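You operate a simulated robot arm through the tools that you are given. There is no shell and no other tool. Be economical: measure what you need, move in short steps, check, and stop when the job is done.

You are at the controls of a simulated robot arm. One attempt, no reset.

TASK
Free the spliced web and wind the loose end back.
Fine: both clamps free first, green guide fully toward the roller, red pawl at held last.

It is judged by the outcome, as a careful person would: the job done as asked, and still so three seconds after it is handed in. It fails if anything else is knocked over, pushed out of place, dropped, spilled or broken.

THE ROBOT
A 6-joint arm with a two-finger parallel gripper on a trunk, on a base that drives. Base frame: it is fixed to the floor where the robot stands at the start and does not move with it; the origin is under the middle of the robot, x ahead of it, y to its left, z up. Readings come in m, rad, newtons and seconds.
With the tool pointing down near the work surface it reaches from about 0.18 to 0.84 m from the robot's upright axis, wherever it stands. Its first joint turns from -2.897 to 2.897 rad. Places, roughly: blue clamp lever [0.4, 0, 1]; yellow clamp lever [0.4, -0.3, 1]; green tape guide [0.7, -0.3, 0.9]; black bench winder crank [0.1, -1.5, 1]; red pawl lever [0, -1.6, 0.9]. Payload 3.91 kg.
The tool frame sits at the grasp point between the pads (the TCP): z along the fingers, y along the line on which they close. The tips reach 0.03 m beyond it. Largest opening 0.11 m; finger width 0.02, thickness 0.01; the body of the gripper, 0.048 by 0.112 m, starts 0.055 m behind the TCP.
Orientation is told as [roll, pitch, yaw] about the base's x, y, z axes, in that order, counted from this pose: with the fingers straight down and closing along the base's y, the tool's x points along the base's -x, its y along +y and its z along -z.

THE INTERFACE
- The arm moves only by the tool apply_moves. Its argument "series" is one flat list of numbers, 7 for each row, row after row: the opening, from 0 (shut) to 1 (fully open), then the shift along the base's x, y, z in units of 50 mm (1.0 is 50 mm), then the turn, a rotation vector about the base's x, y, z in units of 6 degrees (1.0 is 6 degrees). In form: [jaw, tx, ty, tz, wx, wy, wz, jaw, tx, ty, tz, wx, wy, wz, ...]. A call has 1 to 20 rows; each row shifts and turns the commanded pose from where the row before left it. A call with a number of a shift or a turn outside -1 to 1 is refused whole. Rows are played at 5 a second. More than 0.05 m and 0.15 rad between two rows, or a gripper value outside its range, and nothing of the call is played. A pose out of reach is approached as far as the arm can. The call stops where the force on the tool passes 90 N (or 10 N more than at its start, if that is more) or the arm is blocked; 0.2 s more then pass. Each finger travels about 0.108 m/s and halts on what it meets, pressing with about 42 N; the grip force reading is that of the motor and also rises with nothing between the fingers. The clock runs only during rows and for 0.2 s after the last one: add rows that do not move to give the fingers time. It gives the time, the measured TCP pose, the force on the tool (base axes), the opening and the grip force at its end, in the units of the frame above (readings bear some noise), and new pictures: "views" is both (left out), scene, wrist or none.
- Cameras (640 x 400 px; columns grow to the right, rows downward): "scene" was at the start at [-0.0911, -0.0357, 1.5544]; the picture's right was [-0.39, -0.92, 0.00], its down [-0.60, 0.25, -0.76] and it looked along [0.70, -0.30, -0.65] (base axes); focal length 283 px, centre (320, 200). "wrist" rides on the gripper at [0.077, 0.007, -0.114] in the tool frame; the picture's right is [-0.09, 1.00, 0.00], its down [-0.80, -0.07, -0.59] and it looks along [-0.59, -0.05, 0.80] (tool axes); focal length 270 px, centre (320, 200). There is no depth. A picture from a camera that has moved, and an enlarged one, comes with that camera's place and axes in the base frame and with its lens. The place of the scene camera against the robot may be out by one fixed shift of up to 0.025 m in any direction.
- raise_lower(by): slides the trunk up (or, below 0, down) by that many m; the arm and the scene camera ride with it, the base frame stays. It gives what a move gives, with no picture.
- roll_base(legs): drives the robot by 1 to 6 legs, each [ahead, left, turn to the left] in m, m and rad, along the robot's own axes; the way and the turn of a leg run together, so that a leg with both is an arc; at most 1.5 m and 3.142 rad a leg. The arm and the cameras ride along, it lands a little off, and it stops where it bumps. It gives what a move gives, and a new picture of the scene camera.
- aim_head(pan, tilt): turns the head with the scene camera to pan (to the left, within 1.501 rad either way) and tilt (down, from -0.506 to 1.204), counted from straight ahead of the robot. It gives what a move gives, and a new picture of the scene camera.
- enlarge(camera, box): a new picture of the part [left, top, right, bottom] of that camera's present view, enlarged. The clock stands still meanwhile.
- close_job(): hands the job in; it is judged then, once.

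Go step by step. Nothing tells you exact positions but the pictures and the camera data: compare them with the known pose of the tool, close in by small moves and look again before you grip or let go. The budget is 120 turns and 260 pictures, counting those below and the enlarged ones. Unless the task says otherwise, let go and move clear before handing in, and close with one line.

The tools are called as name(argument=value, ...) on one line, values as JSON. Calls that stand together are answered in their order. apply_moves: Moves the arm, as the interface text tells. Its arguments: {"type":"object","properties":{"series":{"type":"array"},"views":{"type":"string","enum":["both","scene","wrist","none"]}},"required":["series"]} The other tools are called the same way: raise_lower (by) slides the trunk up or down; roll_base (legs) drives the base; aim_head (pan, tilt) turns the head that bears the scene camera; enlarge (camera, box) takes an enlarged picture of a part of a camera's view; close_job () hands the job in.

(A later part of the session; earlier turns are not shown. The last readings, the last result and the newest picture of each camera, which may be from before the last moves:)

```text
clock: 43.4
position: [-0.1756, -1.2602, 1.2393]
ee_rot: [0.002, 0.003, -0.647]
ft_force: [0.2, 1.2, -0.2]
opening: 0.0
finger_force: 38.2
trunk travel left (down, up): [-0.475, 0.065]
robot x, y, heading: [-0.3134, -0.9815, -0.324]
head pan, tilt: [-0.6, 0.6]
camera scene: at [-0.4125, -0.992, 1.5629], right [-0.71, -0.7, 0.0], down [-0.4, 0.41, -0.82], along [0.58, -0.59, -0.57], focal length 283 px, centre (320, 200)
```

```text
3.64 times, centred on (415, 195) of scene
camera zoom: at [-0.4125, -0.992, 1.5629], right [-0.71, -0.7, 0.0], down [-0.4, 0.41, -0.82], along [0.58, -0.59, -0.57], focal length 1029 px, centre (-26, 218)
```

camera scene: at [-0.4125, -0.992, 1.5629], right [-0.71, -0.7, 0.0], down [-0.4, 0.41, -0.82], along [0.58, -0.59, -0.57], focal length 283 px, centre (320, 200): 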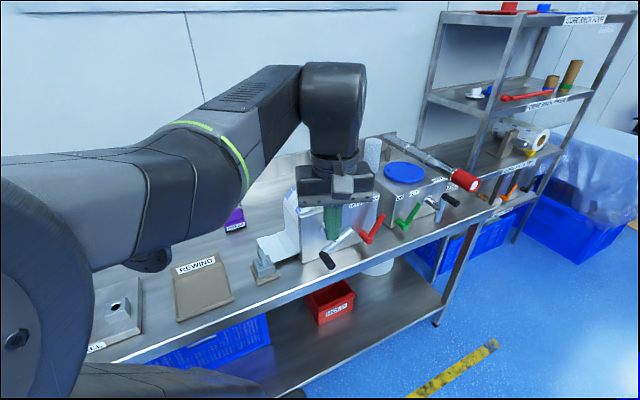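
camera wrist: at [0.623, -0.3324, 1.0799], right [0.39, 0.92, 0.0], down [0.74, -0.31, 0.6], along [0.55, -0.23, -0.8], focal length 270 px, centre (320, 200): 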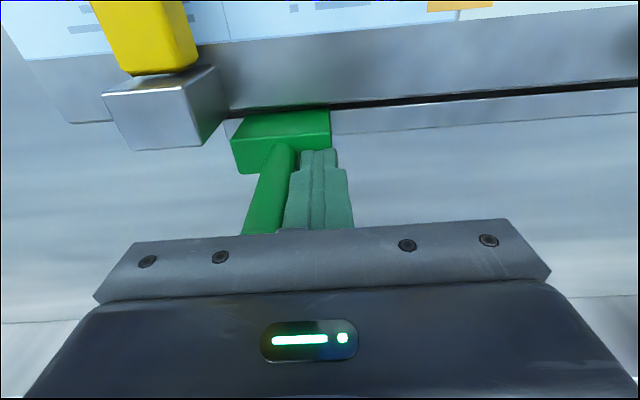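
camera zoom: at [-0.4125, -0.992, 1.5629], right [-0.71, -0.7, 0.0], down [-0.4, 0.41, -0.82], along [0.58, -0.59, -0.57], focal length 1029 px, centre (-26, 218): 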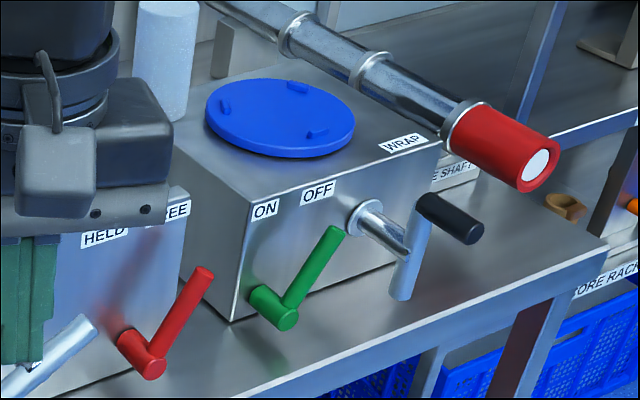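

The red pawl is at FREE, the crank arm hangs down-left with a black knob facing the robot, and the web tail lies on the bench to the left. I'll move the gripper aside for a clear look.

apply_moves(series=[0, 0.3, 0.9, 0, 0, 0, 0.6, 0, 0.3, 0.9, 0, 0, 0, 0.6, 0, 0.3, 0.9, 0, 0, 0, 0.6, 0, 0.3, 0.9, 0, 0, 0, 0.6, 0, 0.3, 0.9, 0, 0, 0, 0.7, 0, 0, 0, 0, 0, 0, 0], views="scene")

enlarge(camera="scene", box=[250, 170, 410, 280])

```text
clock: 44.2
position: [-0.1808, -1.1741, 1.2412]
ee_rot: [-0.002, -0.013, -0.732]
ft_force: [0.9, 0.0, 0.9]
opening: 0.0
finger_force: 38.5
trunk travel left (down, up): [-0.475, 0.065]
robot x, y, heading: [-0.317, -0.9784, -0.329]
head pan, tilt: [-0.6, 0.6]
stopped in row 3: the arm was blocked; the commanded pose is now the measured one
camera scene: at [-0.4182, -0.9292, 1.5183], right [0.02, -1.0, 0.0], down [-0.94, -0.02, -0.35], along [0.35, 0.01, -0.94], focal length 283 px, centre (320, 200)
```

scene: 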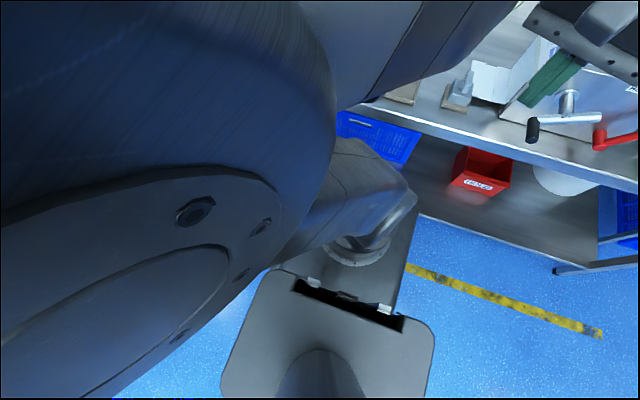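

```text
3.64 times, centred on (330, 225) of scene
camera zoom: at [-0.4182, -0.9292, 1.5183], right [0.02, -1.0, 0.0], down [-0.94, -0.02, -0.35], along [0.35, 0.01, -0.94], focal length 1029 px, centre (284, 109)
```

zoom: 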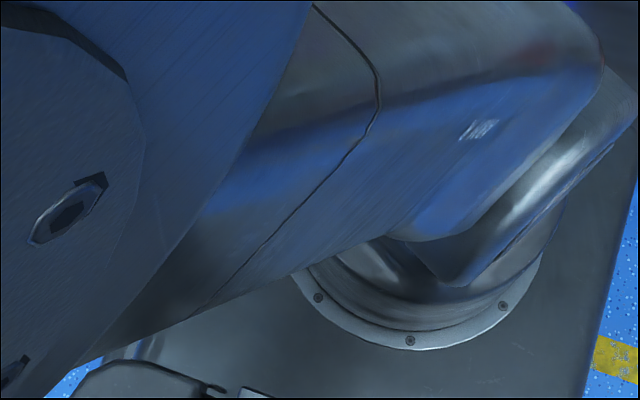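

The folded arm was pressing against the head. I'll extend outward away from it, then swing left at a larger radius.

apply_moves(series=[0, 0.5, -0.6, 0, 0, 0, 0, 0, 0.8, -0.4, 0, 0, 0, 0, 0, 0.9, -0.3, 0, 0, 0, 0.8, 0, 0.9, -0.2, 0, 0, 0, 0.9, 0, 0.9, -0.1, 0, 0, 0, 1, 0, 0.3, 0.9, 0, 0, 0, 1, 0, 0.3, 0.9, 0, 0, 0, 1, 0, 0.3, 0.9, 0, 0, 0, 1, 0, 0.3, 0.9, 0, 0, 0, 0.8, 0, 0.3, 0.9, 0, 0, 0, 0.5, 0, 0.3, 0.9, 0, 0, 0, 0, 0, 0.3, 0.9, 0, 0, 0, 0, 0, 0, 0, 0, 0, 0, 0], views="none")

aim_head(pan=-0.6, tilt=0.6)

```text
clock: 47.0
position: [0.125, -0.9316, 1.246]
ee_rot: [-0.002, -0.017, 0.011]
ft_force: [-0.4, -0.6, 0.3]
opening: 0.0
finger_force: 38.0
trunk travel left (down, up): [-0.475, 0.065]
robot x, y, heading: [-0.3135, -0.9837, -0.324]
head pan, tilt: [-0.6, 0.6]
```

```text
clock: 47.6
position: [0.1254, -0.9326, 1.2458]
ee_rot: [-0.003, -0.018, 0.011]
ft_force: [-0.7, -0.4, -0.9]
opening: 0.0
finger_force: 37.5
trunk travel left (down, up): [-0.475, 0.065]
robot x, y, heading: [-0.3134, -0.9765, -0.324]
head pan, tilt: [-0.6, 0.6]
camera scene: at [-0.421, -0.9999, 1.5635], right [-0.8, -0.6, 0.0], down [-0.34, 0.45, -0.83], along [0.5, -0.66, -0.56], focal length 283 px, centre (320, 200)
```

scene: 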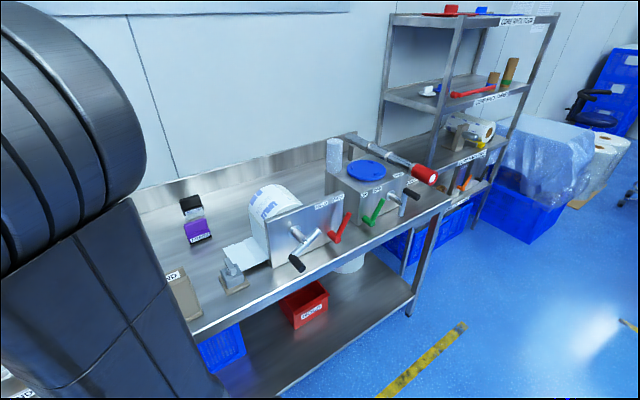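

Now the winder is unobstructed. I'll zoom in closely.

enlarge(camera="scene", box=[240, 190, 370, 280])

enlarge(camera="scene", box=[210, 165, 300, 300])

```text
4.44 times, centred on (305, 235) of scene
camera zoom: at [-0.421, -0.9999, 1.5635], right [-0.8, -0.6, 0.0], down [-0.34, 0.45, -0.83], along [0.5, -0.66, -0.56], focal length 1258 px, centre (387, 44)
```

zoom: 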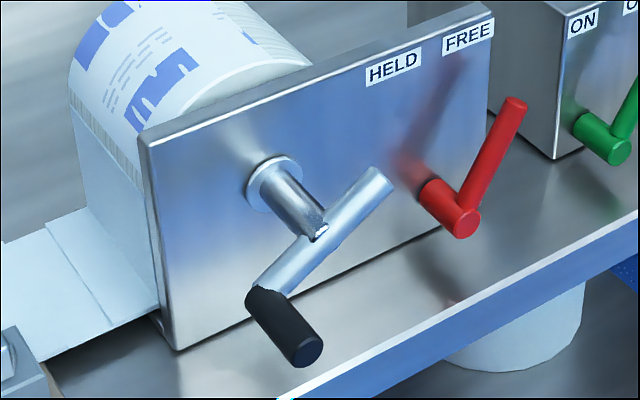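

```text
2.96 times, centred on (255, 232) of scene
camera zoom: at [-0.421, -0.9999, 1.5635], right [-0.8, -0.6, 0.0], down [-0.34, 0.45, -0.83], along [0.5, -0.66, -0.56], focal length 839 px, centre (513, 104)
```

zoom: 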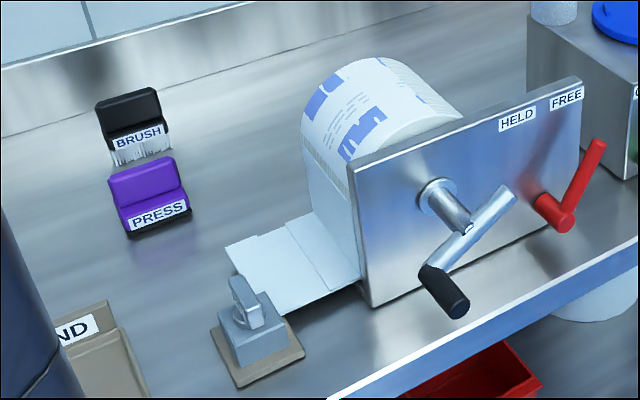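

The web tail leaves the roll on its left and lies on the bench, so winding back means turning the crank clockwise as seen from the front. The shaft axis is at about u=-1.382, z=0.987 in bench coordinates. The knob is near (-0.05, -1.40, 0.948) and juts out past the bench edge. I'll reposition the base and bring the gripper above the knob.

roll_base(legs=[[-0.05, -0.08, 0]])

apply_moves(series=[0.5, 0, -0.9, 0, 0, 0, -0.5, 0.5, 0, -0.9, 0, 0, 0, -0.5, 0.5, 0, -0.9, 0, 0, 0, -0.5, 0.5, -0.2, -0.9, 0, 0, 0, -0.5, 0.5, -0.3, -0.9, 0, 0, 0, -0.5, 0.5, -0.4, -0.9, 0, 0, 0, -0.2, 0.5, -0.4, -0.9, 0, 0, 0, 0, 0.5, 0, 0, 0, 0, 0, 0])

```text
clock: 48.7
position: [0.054, -0.9927, 1.246]
ee_rot: [-0.001, -0.02, 0.01]
ft_force: [0.1, 0.5, -0.2]
opening: 0.0001
finger_force: 37.5
trunk travel left (down, up): [-0.475, 0.065]
robot x, y, heading: [-0.3884, -1.0397, -0.324]
head pan, tilt: [-0.6, 0.6]
camera scene: at [-0.4932, -1.0591, 1.5634], right [-0.8, -0.6, 0.0], down [-0.34, 0.45, -0.83], along [0.5, -0.66, -0.56], focal length 283 px, centre (320, 200)
```

scene: 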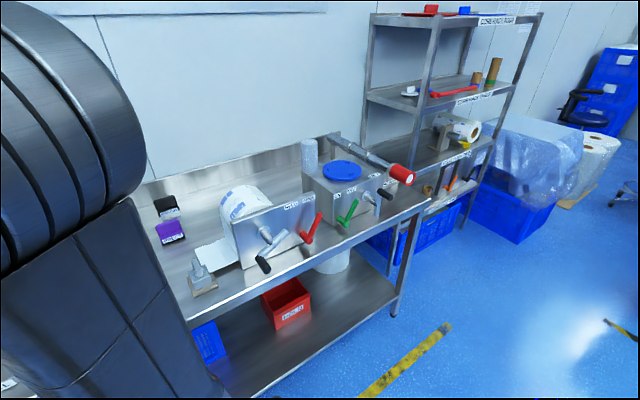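

```text
clock: 50.5
position: [-0.0075, -1.3079, 1.2429]
ee_rot: [-0.003, -0.018, -0.273]
ft_force: [-0.4, -1.5, 0.6]
opening: 0.0552
finger_force: 0.1
trunk travel left (down, up): [-0.475, 0.065]
robot x, y, heading: [-0.3831, -1.0389, -0.331]
head pan, tilt: [-0.6, 0.6]
camera scene: at [-0.492, -1.0582, 1.5635], right [-0.8, -0.6, 0.0], down [-0.34, 0.45, -0.83], along [0.5, -0.66, -0.56], focal length 283 px, centre (320, 200)
camera wrist: at [-0.082, -1.2796, 1.356], right [0.35, 0.94, 0.0], down [0.74, -0.28, 0.61], along [0.57, -0.21, -0.79], focal length 270 px, centre (320, 200)
```

scene: 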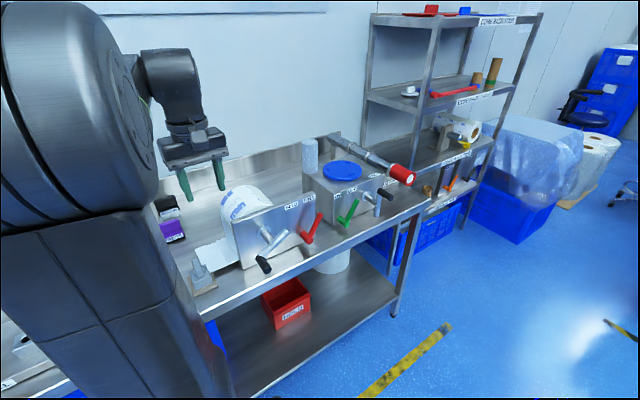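
wrist: 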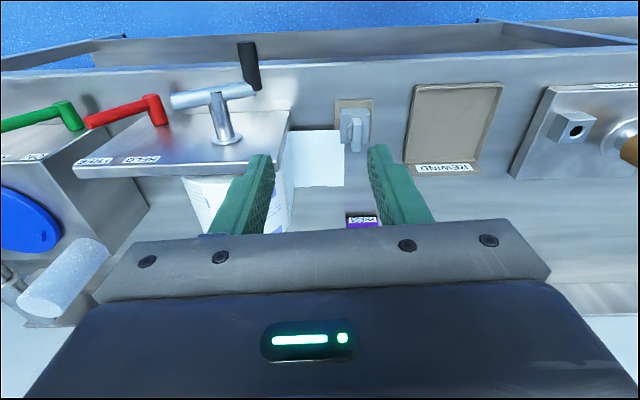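

The wrist view confirms the knob's position. I'll move over it and lower partway.

apply_moves(series=[0.5, -0.4, -0.86, 0, 0, 0.17, -0.4, 0.5, -0.4, -0.86, 0, 0, 0, 0, 0.5, 0, 0, -0.9, 0, 0, 0, 0.5, 0, 0, -0.9, 0, 0, 0, 0.5, 0, 0, -0.9, 0, 0, 0, 0.5, 0, 0, 0, 0, 0, 0])

```text
clock: 51.9
position: [-0.0505, -1.3904, 1.1084]
ee_rot: [-0.007, -0.002, -0.313]
ft_force: [-0.4, -0.2, -0.4]
opening: 0.0549
finger_force: 0.1
trunk travel left (down, up): [-0.475, 0.065]
robot x, y, heading: [-0.3854, -1.0426, -0.324]
head pan, tilt: [-0.6, 0.6]
camera scene: at [-0.492, -1.0582, 1.5635], right [-0.8, -0.6, 0.0], down [-0.34, 0.45, -0.83], along [0.5, -0.66, -0.56], focal length 283 px, centre (320, 200)
camera wrist: at [-0.1209, -1.3604, 1.2235], right [0.39, 0.92, -0.01], down [0.74, -0.31, 0.6], along [0.55, -0.24, -0.8], focal length 270 px, centre (320, 200)
```

scene: 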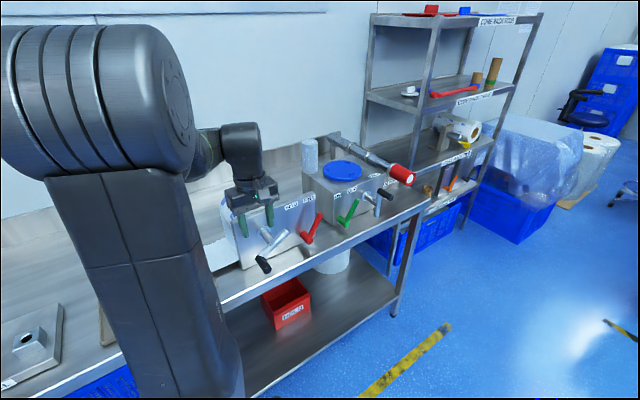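
wrist: 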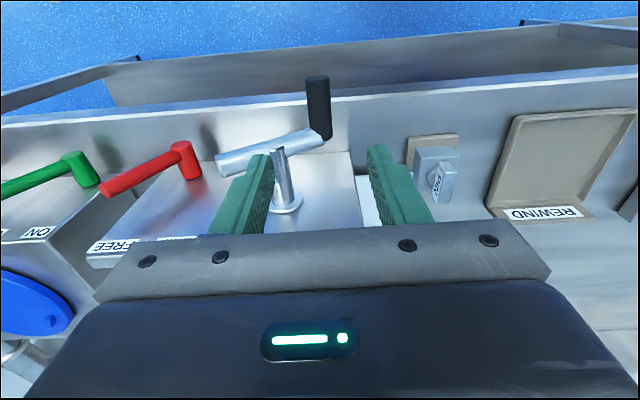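

The knob is centred between the fingers. I'll lower onto it and look before gripping.

apply_moves(series=[0.5, -0.02, -0.05, -0.9, 0, 0, 0, 0.5, 0, 0, -0.9, 0, 0, 0, 0.5, 0, 0, -0.9, 0, 0, 0, 0.5, 0, 0, -0.5, 0, 0, 0, 0.5, 0, 0, 0, 0, 0, 0])

enlarge(camera="scene", box=[200, 180, 340, 290])

```text
clock: 53.1
position: [-0.0527, -1.3953, 0.9521]
ee_rot: [-0.007, -0.002, -0.313]
ft_force: [-0.1, -0.4, 0.1]
opening: 0.055
finger_force: 0.0
trunk travel left (down, up): [-0.475, 0.065]
robot x, y, heading: [-0.3834, -1.0386, -0.322]
head pan, tilt: [-0.6, 0.6]
camera scene: at [-0.492, -1.0583, 1.5635], right [-0.8, -0.6, 0.0], down [-0.34, 0.45, -0.83], along [0.5, -0.66, -0.56], focal length 283 px, centre (320, 200)
camera wrist: at [-0.1235, -1.3636, 1.0661], right [0.39, 0.92, -0.01], down [0.74, -0.31, 0.6], along [0.55, -0.24, -0.8], focal length 270 px, centre (320, 200)
```

scene: 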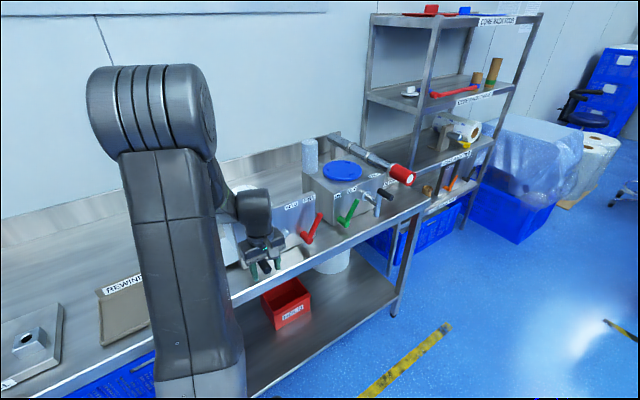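
wrist: 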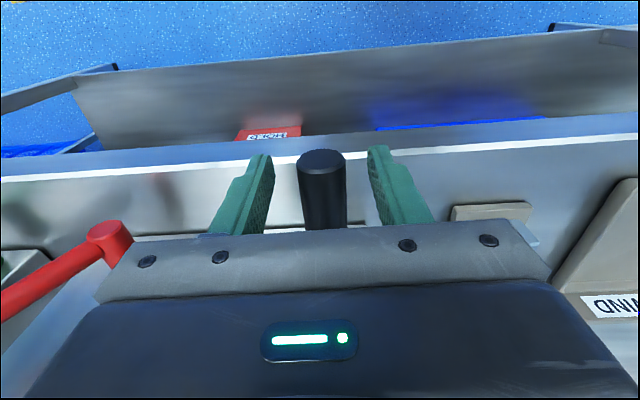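

```text
3.64 times, centred on (270, 235) of scene
camera zoom: at [-0.492, -1.0583, 1.5635], right [-0.8, -0.6, 0.0], down [-0.34, 0.45, -0.83], along [0.5, -0.66, -0.56], focal length 1029 px, centre (502, 73)
```

zoom: 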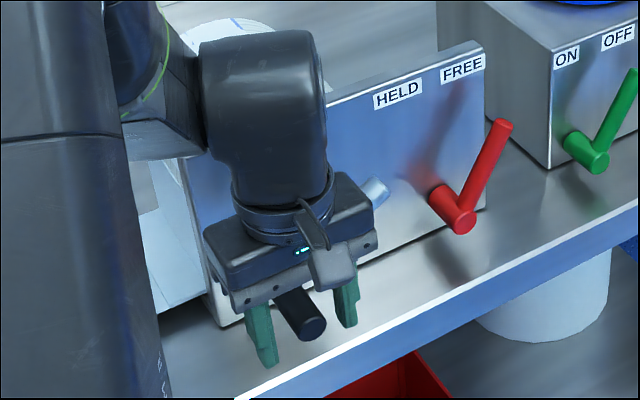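

The knob is centred between the pads, so I'll grip it.

apply_moves(series=[0, 0, 0, 0, 0, 0, 0, 0, 0, 0, 0, 0, 0, 0, 0, 0, 0, 0, 0, 0, 0], views="wrist")

```text
clock: 53.9
position: [-0.0524, -1.3944, 0.9517]
ee_rot: [-0.008, -0.001, -0.317]
ft_force: [1.8, 8.8, -9.4]
opening: 0.0236
finger_force: 45.3
trunk travel left (down, up): [-0.475, 0.065]
robot x, y, heading: [-0.3828, -1.0363, -0.326]
head pan, tilt: [-0.6, 0.6]
camera wrist: at [-0.1229, -1.3625, 1.066], right [0.39, 0.92, -0.01], down [0.74, -0.31, 0.59], along [0.55, -0.24, -0.8], focal length 270 px, centre (320, 200)
```

wrist: 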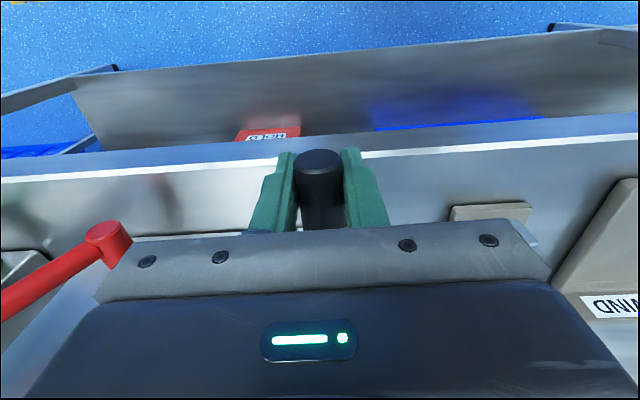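

I have the knob at a crank angle of about -40° (lower left) with radius 55 mm. I'll try a small clockwise step, up-left, and check the forces.

apply_moves(series=[0, 0.035, 0.106, 0.15, 0, 0, 0, 0, 0.026, 0.078, 0.174, 0, 0, 0, 0, 0, 0, 0, 0, 0, 0], views="wrist")

```text
clock: 54.7
position: [-0.0504, -1.3876, 0.9704]
ee_rot: [-0.007, -0.002, -0.317]
ft_force: [-2.6, -6.2, -5.9]
opening: 0.0232
finger_force: 45.5
trunk travel left (down, up): [-0.475, 0.065]
robot x, y, heading: [-0.3819, -1.0389, -0.327]
head pan, tilt: [-0.6, 0.6]
camera wrist: at [-0.1211, -1.3563, 1.0843], right [0.39, 0.92, -0.01], down [0.74, -0.31, 0.6], along [0.55, -0.24, -0.8], focal length 270 px, centre (320, 200)
```

wrist: 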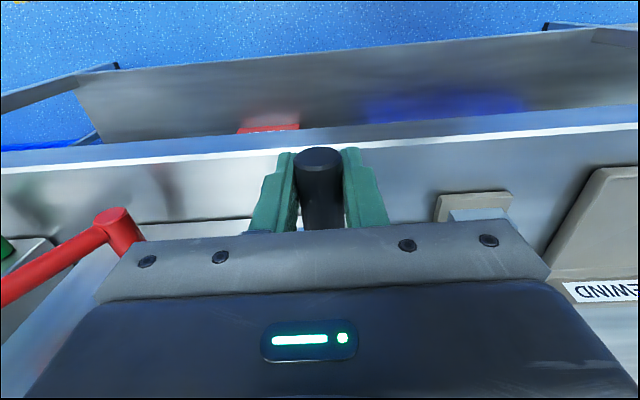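

It turns freely. I'll continue clockwise.

apply_moves(series=[0, 0.016, 0.047, 0.184, 0, 0, 0, 0, 0.005, 0.015, 0.192, 0, 0, 0, 0, -0.005, -0.015, 0.192, 0, 0, 0, 0, -0.016, -0.047, 0.184, 0, 0, 0, 0, 0, 0, 0, 0, 0, 0], views="none")

```text
clock: 55.9
position: [-0.0504, -1.3905, 1.0036]
ee_rot: [-0.002, 0.002, -0.316]
ft_force: [-21.9, -31.0, -23.1]
opening: 0.0236
finger_force: 45.3
trunk travel left (down, up): [-0.475, 0.065]
robot x, y, heading: [-0.3857, -1.0395, -0.33]
head pan, tilt: [-0.6, 0.6]
```

Side forces show the axis is a bit farther right than I assumed. A circle fit gives centre u≈-1.390, z≈0.983 and r≈59 mm. I'll continue with that.

apply_moves(series=[0, -0.092, -0.277, 0.308, 0, 0, 0, 0, -0.099, -0.298, 0.264, 0, 0, 0, 0, 0, 0, 0, 0, 0, 0], views="none")

```text
clock: 56.7
position: [-0.0573, -1.4088, 1.0349]
ee_rot: [-0.007, -0.004, -0.314]
ft_force: [3.8, 12.5, 7.9]
opening: 0.0236
finger_force: 45.0
trunk travel left (down, up): [-0.475, 0.065]
robot x, y, heading: [-0.3833, -1.0361, -0.322]
head pan, tilt: [-0.6, 0.6]
```

apply_moves(series=[0, -0.116, -0.347, 0.19, 0, 0, 0, 0, -0.129, -0.387, 0, 0, 0, 0, 0, -0.121, -0.363, -0.138, 0, 0, 0, 0, -0.098, -0.294, -0.262, 0, 0, 0, 0, 0, 0, 0, 0, 0, 0])

enlarge(camera="scene", box=[180, 160, 340, 290])

```text
clock: 57.4
position: [-0.0666, -1.4377, 1.0428]
ee_rot: [0.009, 0.0, -0.302]
ft_force: [8.4, 45.0, 28.8]
opening: 0.0235
finger_force: 45.3
trunk travel left (down, up): [-0.475, 0.065]
robot x, y, heading: [-0.385, -1.0381, -0.315]
head pan, tilt: [-0.6, 0.6]
stopped in row 3: the force on the tool passed its limit (the readings are from after the stop); the commanded pose is now the measured one
camera scene: at [-0.4917, -1.0479, 1.5642], right [-0.79, -0.61, 0.0], down [-0.34, 0.44, -0.83], along [0.5, -0.66, -0.56], focal length 283 px, centre (320, 200)
camera wrist: at [-0.1381, -1.4101, 1.1575], right [0.38, 0.92, 0.01], down [0.74, -0.31, 0.59], along [0.55, -0.22, -0.8], focal length 270 px, centre (320, 200)
```

scene: 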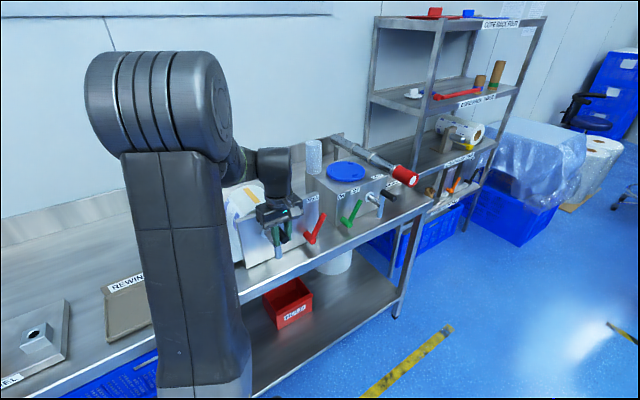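
wrist: 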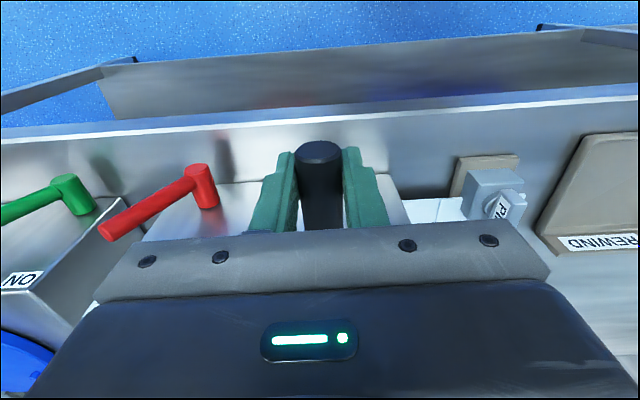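

```text
3.08 times, centred on (260, 225) of scene
camera zoom: at [-0.4917, -1.0479, 1.5642], right [-0.79, -0.61, 0.0], down [-0.34, 0.44, -0.83], along [0.5, -0.66, -0.56], focal length 871 px, centre (505, 123)
```

zoom: 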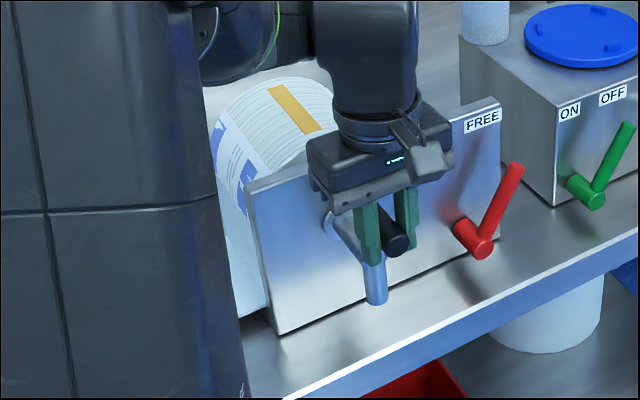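

The crank is now near the top, at about 86°, and met more resistance. The command has reset to the measured pose, so I'll try a small step to the right and read the force.

apply_moves(series=[0, -0.04, -0.12, 0, 0, 0, 0, 0, -0.04, -0.12, 0, 0, 0, 0, 0, 0, 0, 0, 0, 0, 0], views="wrist")

enlarge(camera="wrist", box=[220, 130, 520, 240])

```text
clock: 57.9
position: [-0.0656, -1.439, 1.0424]
ee_rot: [0.019, 0.0, -0.3]
ft_force: [2.3, 38.2, 35.2]
opening: 0.024
finger_force: 44.8
trunk travel left (down, up): [-0.475, 0.065]
robot x, y, heading: [-0.3844, -1.0376, -0.311]
head pan, tilt: [-0.6, 0.6]
stopped in row 2: the force on the tool passed its limit (the readings are from after the stop); the commanded pose is now the measured one
camera wrist: at [-0.1384, -1.4115, 1.1572], right [0.38, 0.93, 0.02], down [0.74, -0.31, 0.59], along [0.55, -0.21, -0.8], focal length 270 px, centre (320, 200)
```

wrist: 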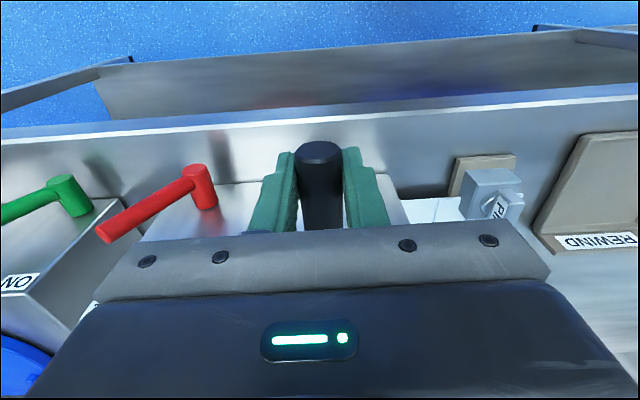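

```text
2.13 times, centred on (370, 185) of wrist
camera zoom: at [-0.1384, -1.4115, 1.1572], right [0.38, 0.93, 0.02], down [0.74, -0.31, 0.59], along [0.55, -0.21, -0.8], focal length 577 px, centre (213, 232)
```

zoom: 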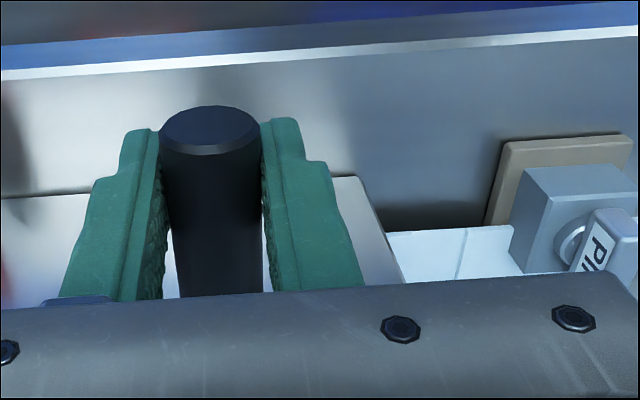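

The crank now seems to be at a hard stop, after about 125° clockwise. I'll ease back slightly, open the jaws, lift straight up, and inspect the roll and tail.

apply_moves(series=[0, 0.03, 0.08, 0, 0, 0, 0, 0.3, 0, 0, 0, 0, 0, 0, 0.45, 0, 0, 0, 0, 0, 0, 0.45, 0, 0, 0.8, 0, 0, 0, 0.45, 0, 0, 0.8, 0, 0, 0, 0.45, 0, 0, 0.8, 0, 0, 0, 0.45, 0, 0, 0, 0, 0, 0])

enlarge(camera="scene", box=[180, 160, 340, 290])

```text
clock: 59.5
position: [-0.0679, -1.4439, 1.1578]
ee_rot: [0.019, 0.002, -0.302]
ft_force: [0.3, -0.3, -0.1]
opening: 0.0497
finger_force: 0.1
trunk travel left (down, up): [-0.475, 0.065]
robot x, y, heading: [-0.3839, -1.0348, -0.314]
head pan, tilt: [-0.6, 0.6]
camera scene: at [-0.491, -1.0569, 1.5635], right [-0.79, -0.61, 0.0], down [-0.34, 0.45, -0.83], along [0.5, -0.65, -0.56], focal length 283 px, centre (320, 200)
camera wrist: at [-0.139, -1.417, 1.2733], right [0.38, 0.92, 0.02], down [0.74, -0.32, 0.59], along [0.55, -0.21, -0.81], focal length 270 px, centre (320, 200)
```

scene: 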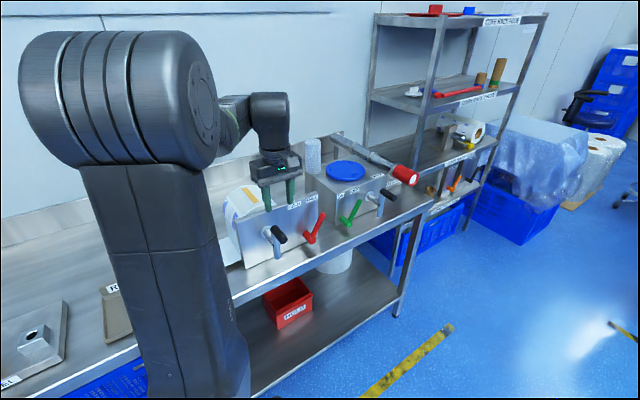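
wrist: 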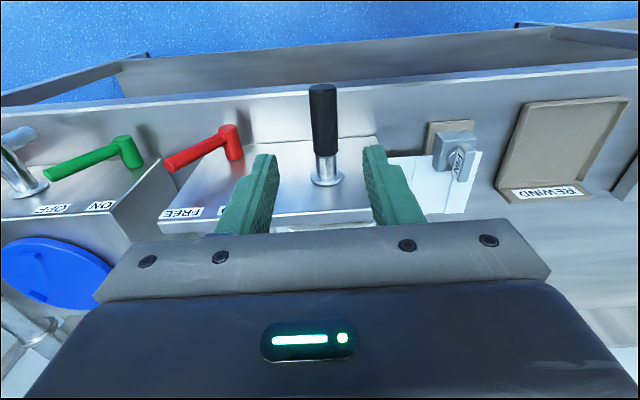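

```text
3.08 times, centred on (260, 225) of scene
camera zoom: at [-0.491, -1.0569, 1.5635], right [-0.79, -0.61, 0.0], down [-0.34, 0.45, -0.83], along [0.5, -0.65, -0.56], focal length 871 px, centre (505, 123)
```

zoom: 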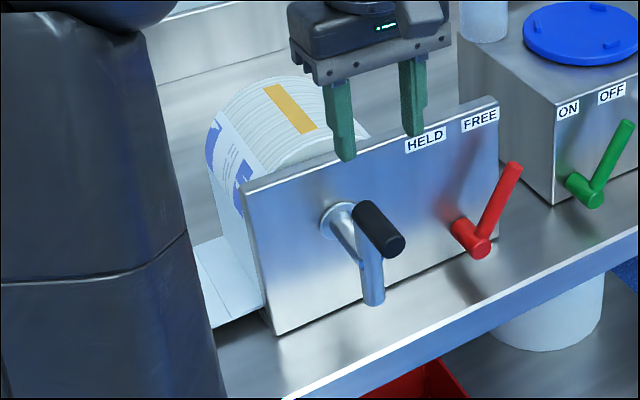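

The crank stays put. I need to know whether the tail got shorter or longer, because by my measurements its end moved away from the roll. I'll zoom in on it.

enlarge(camera="wrist", box=[280, 100, 540, 240])

apply_moves(series=[0.45, 0.3, 0.8, 0.5, 0, 0, 0, 0.45, 0.3, 0.8, 0.5, 0, 0, 0, 0.45, 0, 0, 0, 0, 0, 0], views="wrist")

```text
2.46 times, centred on (410, 170) of wrist
camera zoom: at [-0.139, -1.417, 1.2733], right [0.38, 0.92, 0.02], down [0.74, -0.32, 0.59], along [0.55, -0.21, -0.81], focal length 665 px, centre (98, 274)
```

zoom: 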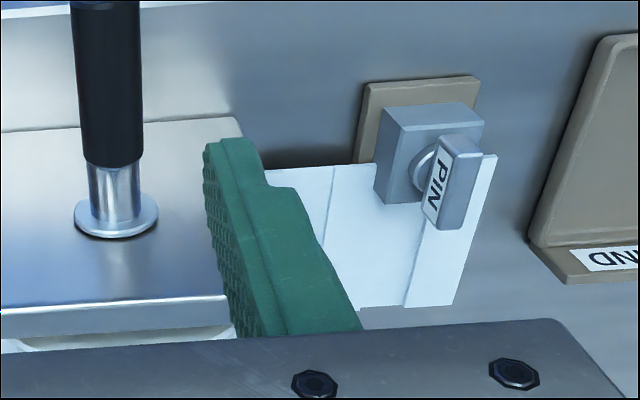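

```text
clock: 60.3
position: [-0.0392, -1.3634, 1.2096]
ee_rot: [0.022, 0.002, -0.303]
ft_force: [-0.1, -0.3, -0.3]
opening: 0.0498
finger_force: 0.1
trunk travel left (down, up): [-0.475, 0.065]
robot x, y, heading: [-0.3855, -1.0356, -0.314]
head pan, tilt: [-0.6, 0.6]
camera wrist: at [-0.1101, -1.3363, 1.3244], right [0.38, 0.92, 0.02], down [0.74, -0.32, 0.59], along [0.55, -0.21, -0.81], focal length 270 px, centre (320, 200)
```

wrist: 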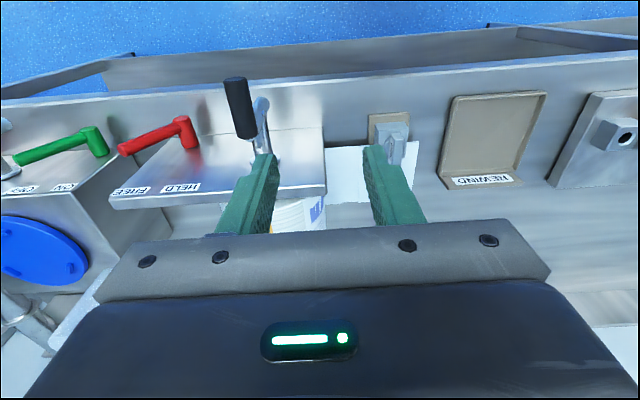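

Turning clockwise made the tail longer, its end going from u≈-1.20 to -1.12, until it hit that stop. So winding back is counter-clockwise here. I'll return to the knob at the top and re-grip.

apply_moves(series=[0.5, -0.27, -0.763, 0, -0.2, 0, -0.17, 0.5, -0.27, -0.763, 0, 0, 0, 0, 0.5, 0, 0, -0.83, 0, 0, 0, 0.5, 0, 0, -0.83, 0, 0, 0, 0.5, 0, 0, -0.83, 0, 0, 0, 0.5, 0, 0, -0.83, 0, 0, 0, 0.5, 0, 0, 0, 0, 0, 0], views="wrist")

```text
clock: 61.9
position: [-0.0649, -1.4368, 1.0425]
ee_rot: [0.0, -0.003, -0.32]
ft_force: [0.2, 0.5, -0.6]
opening: 0.0549
finger_force: 0.2
trunk travel left (down, up): [-0.475, 0.065]
robot x, y, heading: [-0.3844, -1.0376, -0.313]
head pan, tilt: [-0.6, 0.6]
camera wrist: at [-0.1347, -1.4059, 1.1575], right [0.4, 0.92, 0.0], down [0.74, -0.32, 0.6], along [0.55, -0.24, -0.8], focal length 270 px, centre (320, 200)
```

wrist: 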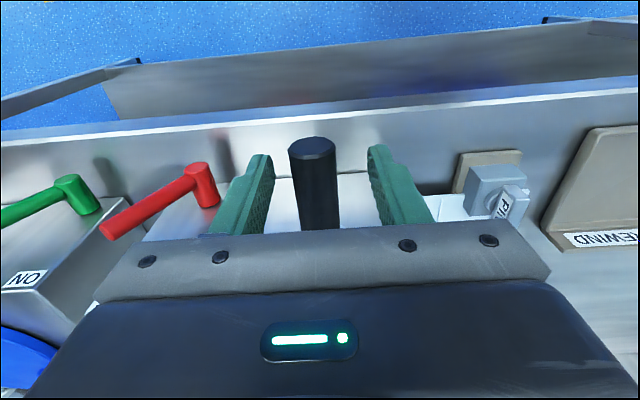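

apply_moves(series=[0.5, -0.025, -0.076, 0, 0, 0, 0, 0, 0, 0, 0, 0, 0, 0, 0, 0, 0, 0, 0, 0, 0, 0, 0, 0, 0, 0, 0, 0], views="none")

```text
clock: 62.9
position: [-0.0624, -1.4401, 1.043]
ee_rot: [0.0, -0.003, -0.32]
ft_force: [5.1, 15.9, -4.5]
opening: 0.0233
finger_force: 44.7
trunk travel left (down, up): [-0.475, 0.065]
robot x, y, heading: [-0.3818, -1.0413, -0.315]
head pan, tilt: [-0.6, 0.6]
```

I have a good grip. Now counter-clockwise: left and down.

apply_moves(series=[0, 0.126, 0.38, -0.07, 0, 0, 0, 0, 0.111, 0.334, -0.204, 0, 0, 0, 0, 0.083, 0.249, -0.31, 0, 0, 0, 0, 0.044, 0.131, -0.382, 0, 0, 0, 0, 0, 0, 0, 0, 0, 0], views="none")

```text
clock: 64.1
position: [-0.0475, -1.3888, 0.9937]
ee_rot: [0.003, 0.0, -0.32]
ft_force: [-0.5, -0.3, -5.1]
opening: 0.0236
finger_force: 45.2
trunk travel left (down, up): [-0.475, 0.065]
robot x, y, heading: [-0.3841, -1.0383, -0.314]
head pan, tilt: [-0.6, 0.6]
```

The forces are very low, so the circle fit is good. I'll continue down to the bottom.

apply_moves(series=[0, 0, 0, -0.408, 0, 0, 0, 0, -0.044, -0.131, -0.382, 0, 0, 0, 0, -0.083, -0.249, -0.31, 0, 0, 0, 0, -0.111, -0.334, -0.204, 0, 0, 0, 0, -0.126, -0.38, -0.07, 0, 0, 0, 0, 0, 0, 0, 0, 0, 0], views="wrist")

enlarge(camera="scene", box=[180, 160, 340, 290])

```text
clock: 65.2
position: [-0.0566, -1.4144, 0.9285]
ee_rot: [0.011, 0.005, -0.307]
ft_force: [5.8, 41.8, 20.6]
opening: 0.0236
finger_force: 45.1
trunk travel left (down, up): [-0.475, 0.065]
robot x, y, heading: [-0.3848, -1.0329, -0.307]
head pan, tilt: [-0.6, 0.6]
stopped in row 5: the force on the tool passed its limit (the readings are from after the stop); the commanded pose is now the measured one
camera wrist: at [-0.1268, -1.386, 1.0439], right [0.38, 0.92, 0.01], down [0.74, -0.31, 0.59], along [0.55, -0.22, -0.81], focal length 270 px, centre (320, 200)
```

wrist: 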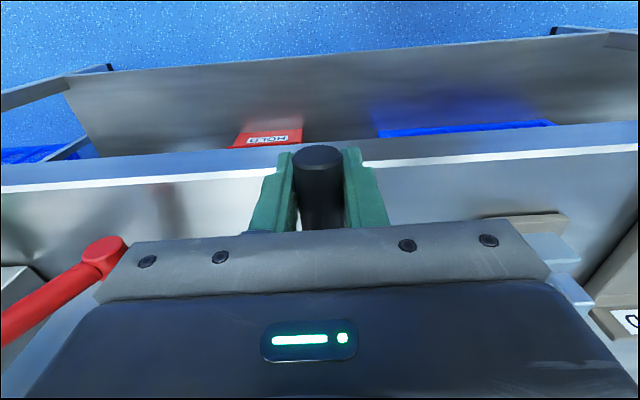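

```text
3.08 times, centred on (260, 225) of scene
camera zoom: at [-0.4909, -1.0475, 1.5646], right [-0.79, -0.62, 0.0], down [-0.35, 0.44, -0.83], along [0.51, -0.65, -0.56], focal length 871 px, centre (505, 123)
```

zoom: 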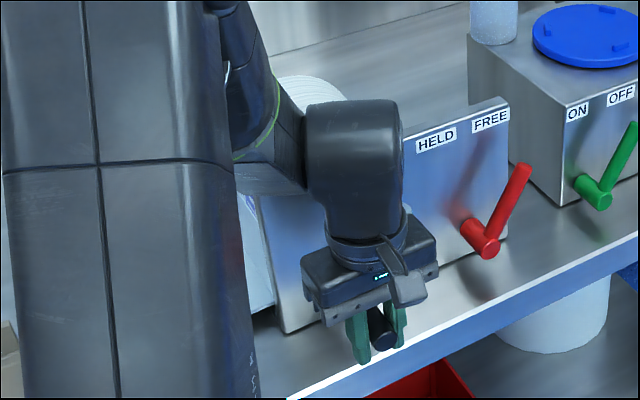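

The crank stopped at about -64°. Here the gripper body is level with the shaft end and may be touching it. I'll release, tilt the gripper back toward the robot with the tips forward, and raise the grip slightly to gain clearance.

apply_moves(series=[0, 0.02, 0.06, 0.05, 0, 0, 0, 0.3, 0, 0, 0, 0, 0, 0, 0.45, -0.1, 0.03, 0.2, 0, 0, 0, 0.45, -0.05, 0.02, 0.1, -0.264, -0.79, 0, 0.45, 0, 0, 0, -0.264, -0.79, 0, 0.45, 0, 0, 0, -0.264, -0.79, 0, 0.45, 0, 0, 0, -0.264, -0.79, 0, 0.45, 0, 0, 0, -0.264, -0.79, 0, 0.45, 0, 0, 0, 0, 0, 0], views="wrist")

enlarge(camera="scene", box=[180, 160, 340, 290])

```text
clock: 67.2
position: [-0.0644, -1.4182, 0.944]
ee_rot: [0.009, -0.431, -0.309]
ft_force: [0.1, 0.9, 0.3]
opening: 0.0492
finger_force: 0.0
trunk travel left (down, up): [-0.475, 0.065]
robot x, y, heading: [-0.3876, -1.036, -0.313]
head pan, tilt: [-0.6, 0.6]
camera wrist: at [-0.1749, -1.3766, 1.0153], right [0.38, 0.93, 0.04], down [0.43, -0.22, 0.87], along [0.82, -0.31, -0.48], focal length 270 px, centre (320, 200)
```

wrist: 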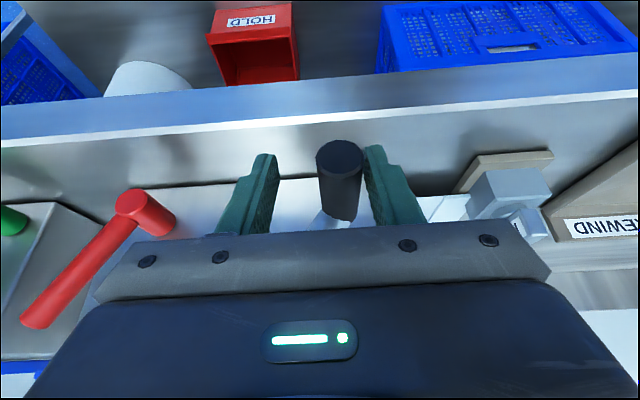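

```text
3.08 times, centred on (260, 225) of scene
camera zoom: at [-0.4908, -1.0562, 1.5635], right [-0.79, -0.61, 0.0], down [-0.35, 0.45, -0.83], along [0.51, -0.65, -0.56], focal length 871 px, centre (505, 123)
```

zoom: 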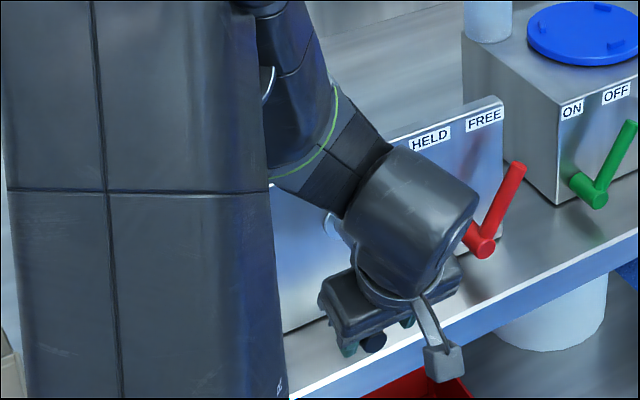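

The gripper now clears the shaft. I'll centre slightly, re-grip, and try a small counter-clockwise step.

apply_moves(series=[0.3, 0.03, 0.09, 0, 0, 0, 0, 0, 0, 0, 0, 0, 0, 0, 0, 0, 0, 0, 0, 0, 0, 0, -0.05, -0.15, -0.06, 0, 0, 0, 0, -0.05, -0.15, -0.04, 0, 0, 0, 0, 0, 0, 0, 0, 0, 0], views="wrist")

```text
clock: 68.6
position: [-0.0683, -1.4288, 0.937]
ee_rot: [0.009, -0.428, -0.31]
ft_force: [2.2, 7.7, -12.4]
opening: 0.0236
finger_force: 45.3
trunk travel left (down, up): [-0.475, 0.065]
robot x, y, heading: [-0.381, -1.0354, -0.311]
head pan, tilt: [-0.6, 0.6]
camera wrist: at [-0.1778, -1.3869, 1.0093], right [0.38, 0.93, 0.04], down [0.44, -0.22, 0.87], along [0.82, -0.31, -0.49], focal length 270 px, centre (320, 200)
```

wrist: 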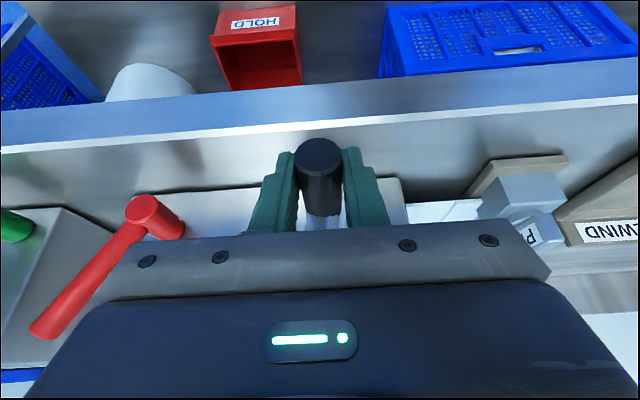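

It moved freely past the earlier block, so that block was only the gripper touching the shaft. I'll continue counter-clockwise, right and up.

apply_moves(series=[0, -0.123, -0.368, 0, 0, 0, 0, 0, -0.121, -0.363, 0.138, 0, 0, 0, 0, -0.098, -0.294, 0.262, 0, 0, 0, 0, -0.064, -0.194, 0.352, 0, 0, 0, 0, 0, 0, 0, 0, 0, 0], views="wrist")

```text
clock: 69.8
position: [-0.0858, -1.4866, 0.9782]
ee_rot: [0.005, -0.434, -0.31]
ft_force: [9.3, 11.2, 10.1]
opening: 0.0234
finger_force: 45.0
trunk travel left (down, up): [-0.475, 0.065]
robot x, y, heading: [-0.3798, -1.0349, -0.315]
head pan, tilt: [-0.6, 0.6]
camera wrist: at [-0.1965, -1.4459, 1.0497], right [0.38, 0.93, 0.04], down [0.43, -0.22, 0.88], along [0.82, -0.31, -0.48], focal length 270 px, centre (320, 200)
```

wrist: 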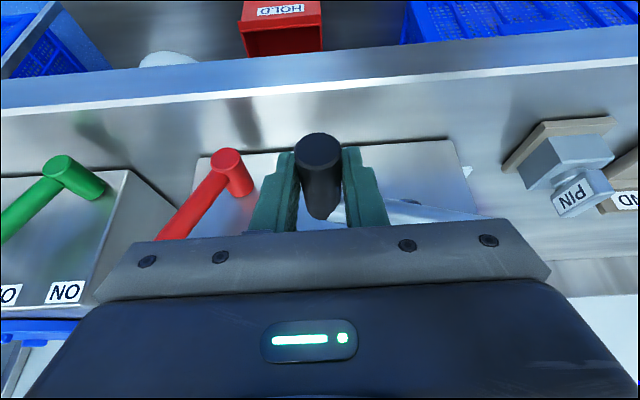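

The tail has shortened a lot, with only a small bit visible at the plate's left, so this direction is right. I'll continue.

apply_moves(series=[0, -0.022, -0.066, 0.4, 0, 0, 0, 0, 0.022, 0.066, 0.4, 0, 0, 0, 0, 0.064, 0.194, 0.352, 0, 0, 0, 0, 0.098, 0.294, 0.262, 0, 0, 0, 0, 0, 0, 0, 0, 0, 0])

enlarge(camera="scene", box=[180, 160, 340, 290])

```text
clock: 71.0
position: [-0.0805, -1.4675, 1.0478]
ee_rot: [0.003, -0.433, -0.311]
ft_force: [2.8, -4.9, 1.2]
opening: 0.0237
finger_force: 45.3
trunk travel left (down, up): [-0.475, 0.065]
robot x, y, heading: [-0.3828, -1.0389, -0.309]
head pan, tilt: [-0.6, 0.6]
camera scene: at [-0.4905, -1.0571, 1.5639], right [-0.79, -0.61, 0.0], down [-0.35, 0.45, -0.82], along [0.51, -0.65, -0.57], focal length 283 px, centre (320, 200)
camera wrist: at [-0.1904, -1.425, 1.1204], right [0.38, 0.92, 0.04], down [0.43, -0.22, 0.88], along [0.82, -0.31, -0.48], focal length 270 px, centre (320, 200)
```

scene: 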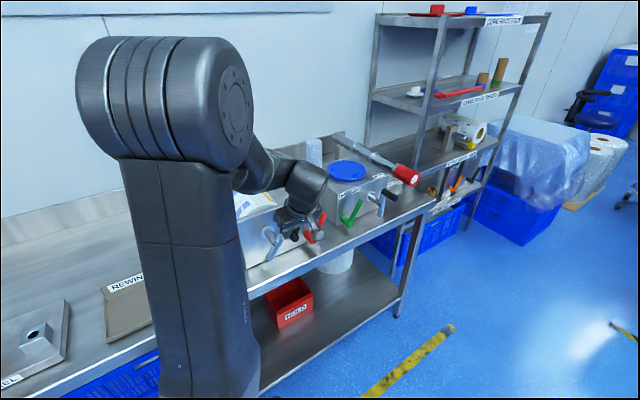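
wrist: 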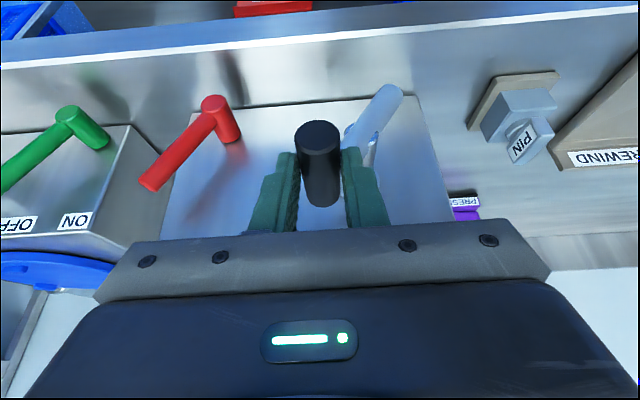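

```text
3.08 times, centred on (260, 225) of scene
camera zoom: at [-0.4905, -1.0571, 1.5639], right [-0.79, -0.61, 0.0], down [-0.35, 0.45, -0.82], along [0.51, -0.65, -0.57], focal length 871 px, centre (505, 123)
```

zoom: 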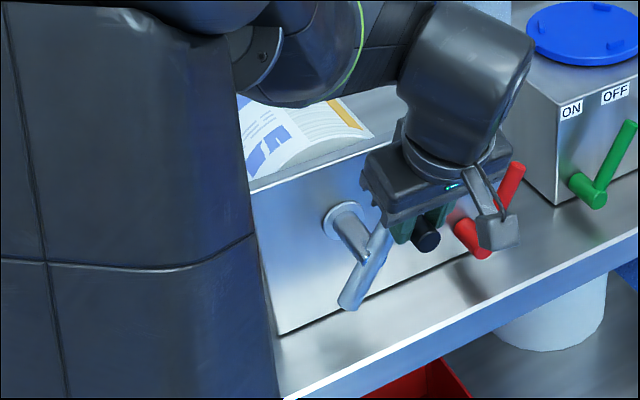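

The tail has left the bench on the left. I'll release here and look at the roll's left side to see whether any loose end remains.

apply_moves(series=[0.3, 0, 0, 0, 0, 0, 0, 0.45, 0, 0, 0, 0, 0, 0, 0.45, -0.38, 0.13, 0.85, 0, 0, 0, 0.45, -0.38, 0.13, 0.85, 0, 0, 0, 0.45, 0.1, 0.4, 0.85, 0, 0, 0, 0.45, 0.3, 0.9, 0.3, 0, 0, 0, 0.45, 0.3, 0.9, 0, 0, 0, 0, 0.45, 0.3, 0.9, 0, 0, 0, 0, 0.45, 0, 0, 0, 0, 0, 0])

```text
clock: 73.0
position: [-0.066, -1.2964, 1.1904]
ee_rot: [0.007, -0.432, -0.311]
ft_force: [1.4, 0.4, 0.1]
opening: 0.0493
finger_force: 0.0
trunk travel left (down, up): [-0.475, 0.065]
robot x, y, heading: [-0.3864, -1.0367, -0.31]
head pan, tilt: [-0.6, 0.6]
camera scene: at [-0.4907, -1.0561, 1.5635], right [-0.79, -0.61, 0.0], down [-0.35, 0.45, -0.83], along [0.51, -0.65, -0.56], focal length 283 px, centre (320, 200)
camera wrist: at [-0.1759, -1.2541, 1.262], right [0.38, 0.93, 0.04], down [0.43, -0.22, 0.87], along [0.82, -0.31, -0.48], focal length 270 px, centre (320, 200)
```

scene: 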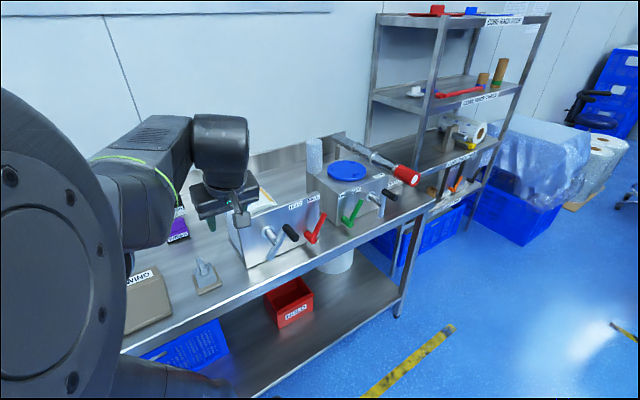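
wrist: 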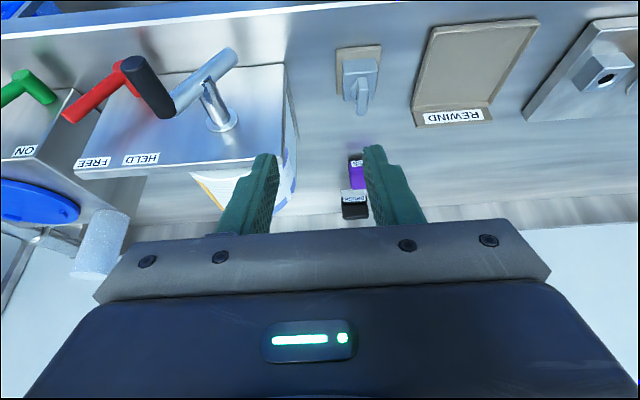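

enlarge(camera="scene", box=[190, 170, 330, 290])

enlarge(camera="wrist", box=[60, 40, 400, 230])

```text
3.33 times, centred on (260, 230) of scene
camera zoom: at [-0.4907, -1.0561, 1.5635], right [-0.79, -0.61, 0.0], down [-0.35, 0.45, -0.83], along [0.51, -0.65, -0.56], focal length 944 px, centre (520, 100)
```

zoom: 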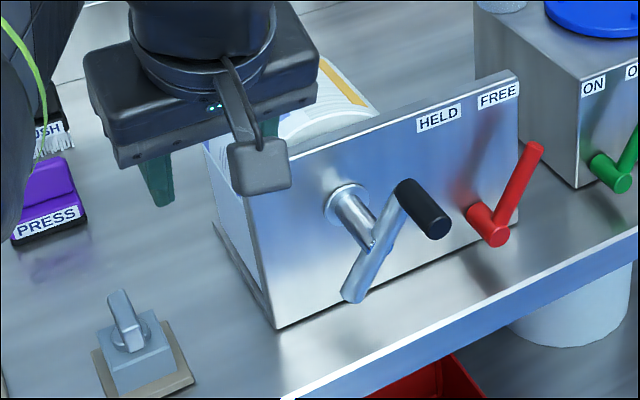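

```text
1.88 times, centred on (230, 135) of wrist
camera zoom: at [-0.1759, -1.2541, 1.262], right [0.38, 0.93, 0.04], down [0.43, -0.22, 0.87], along [0.82, -0.31, -0.48], focal length 509 px, centre (489, 322)
```

zoom: 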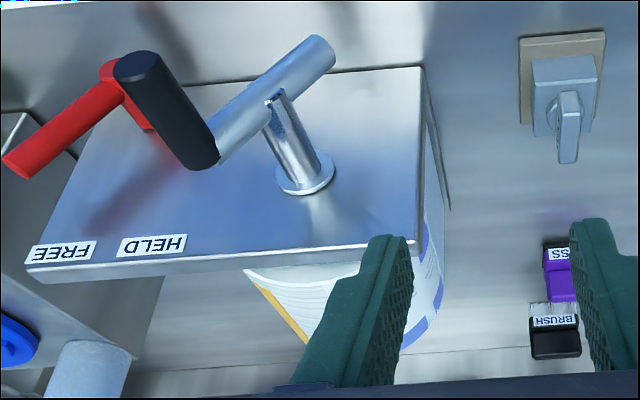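

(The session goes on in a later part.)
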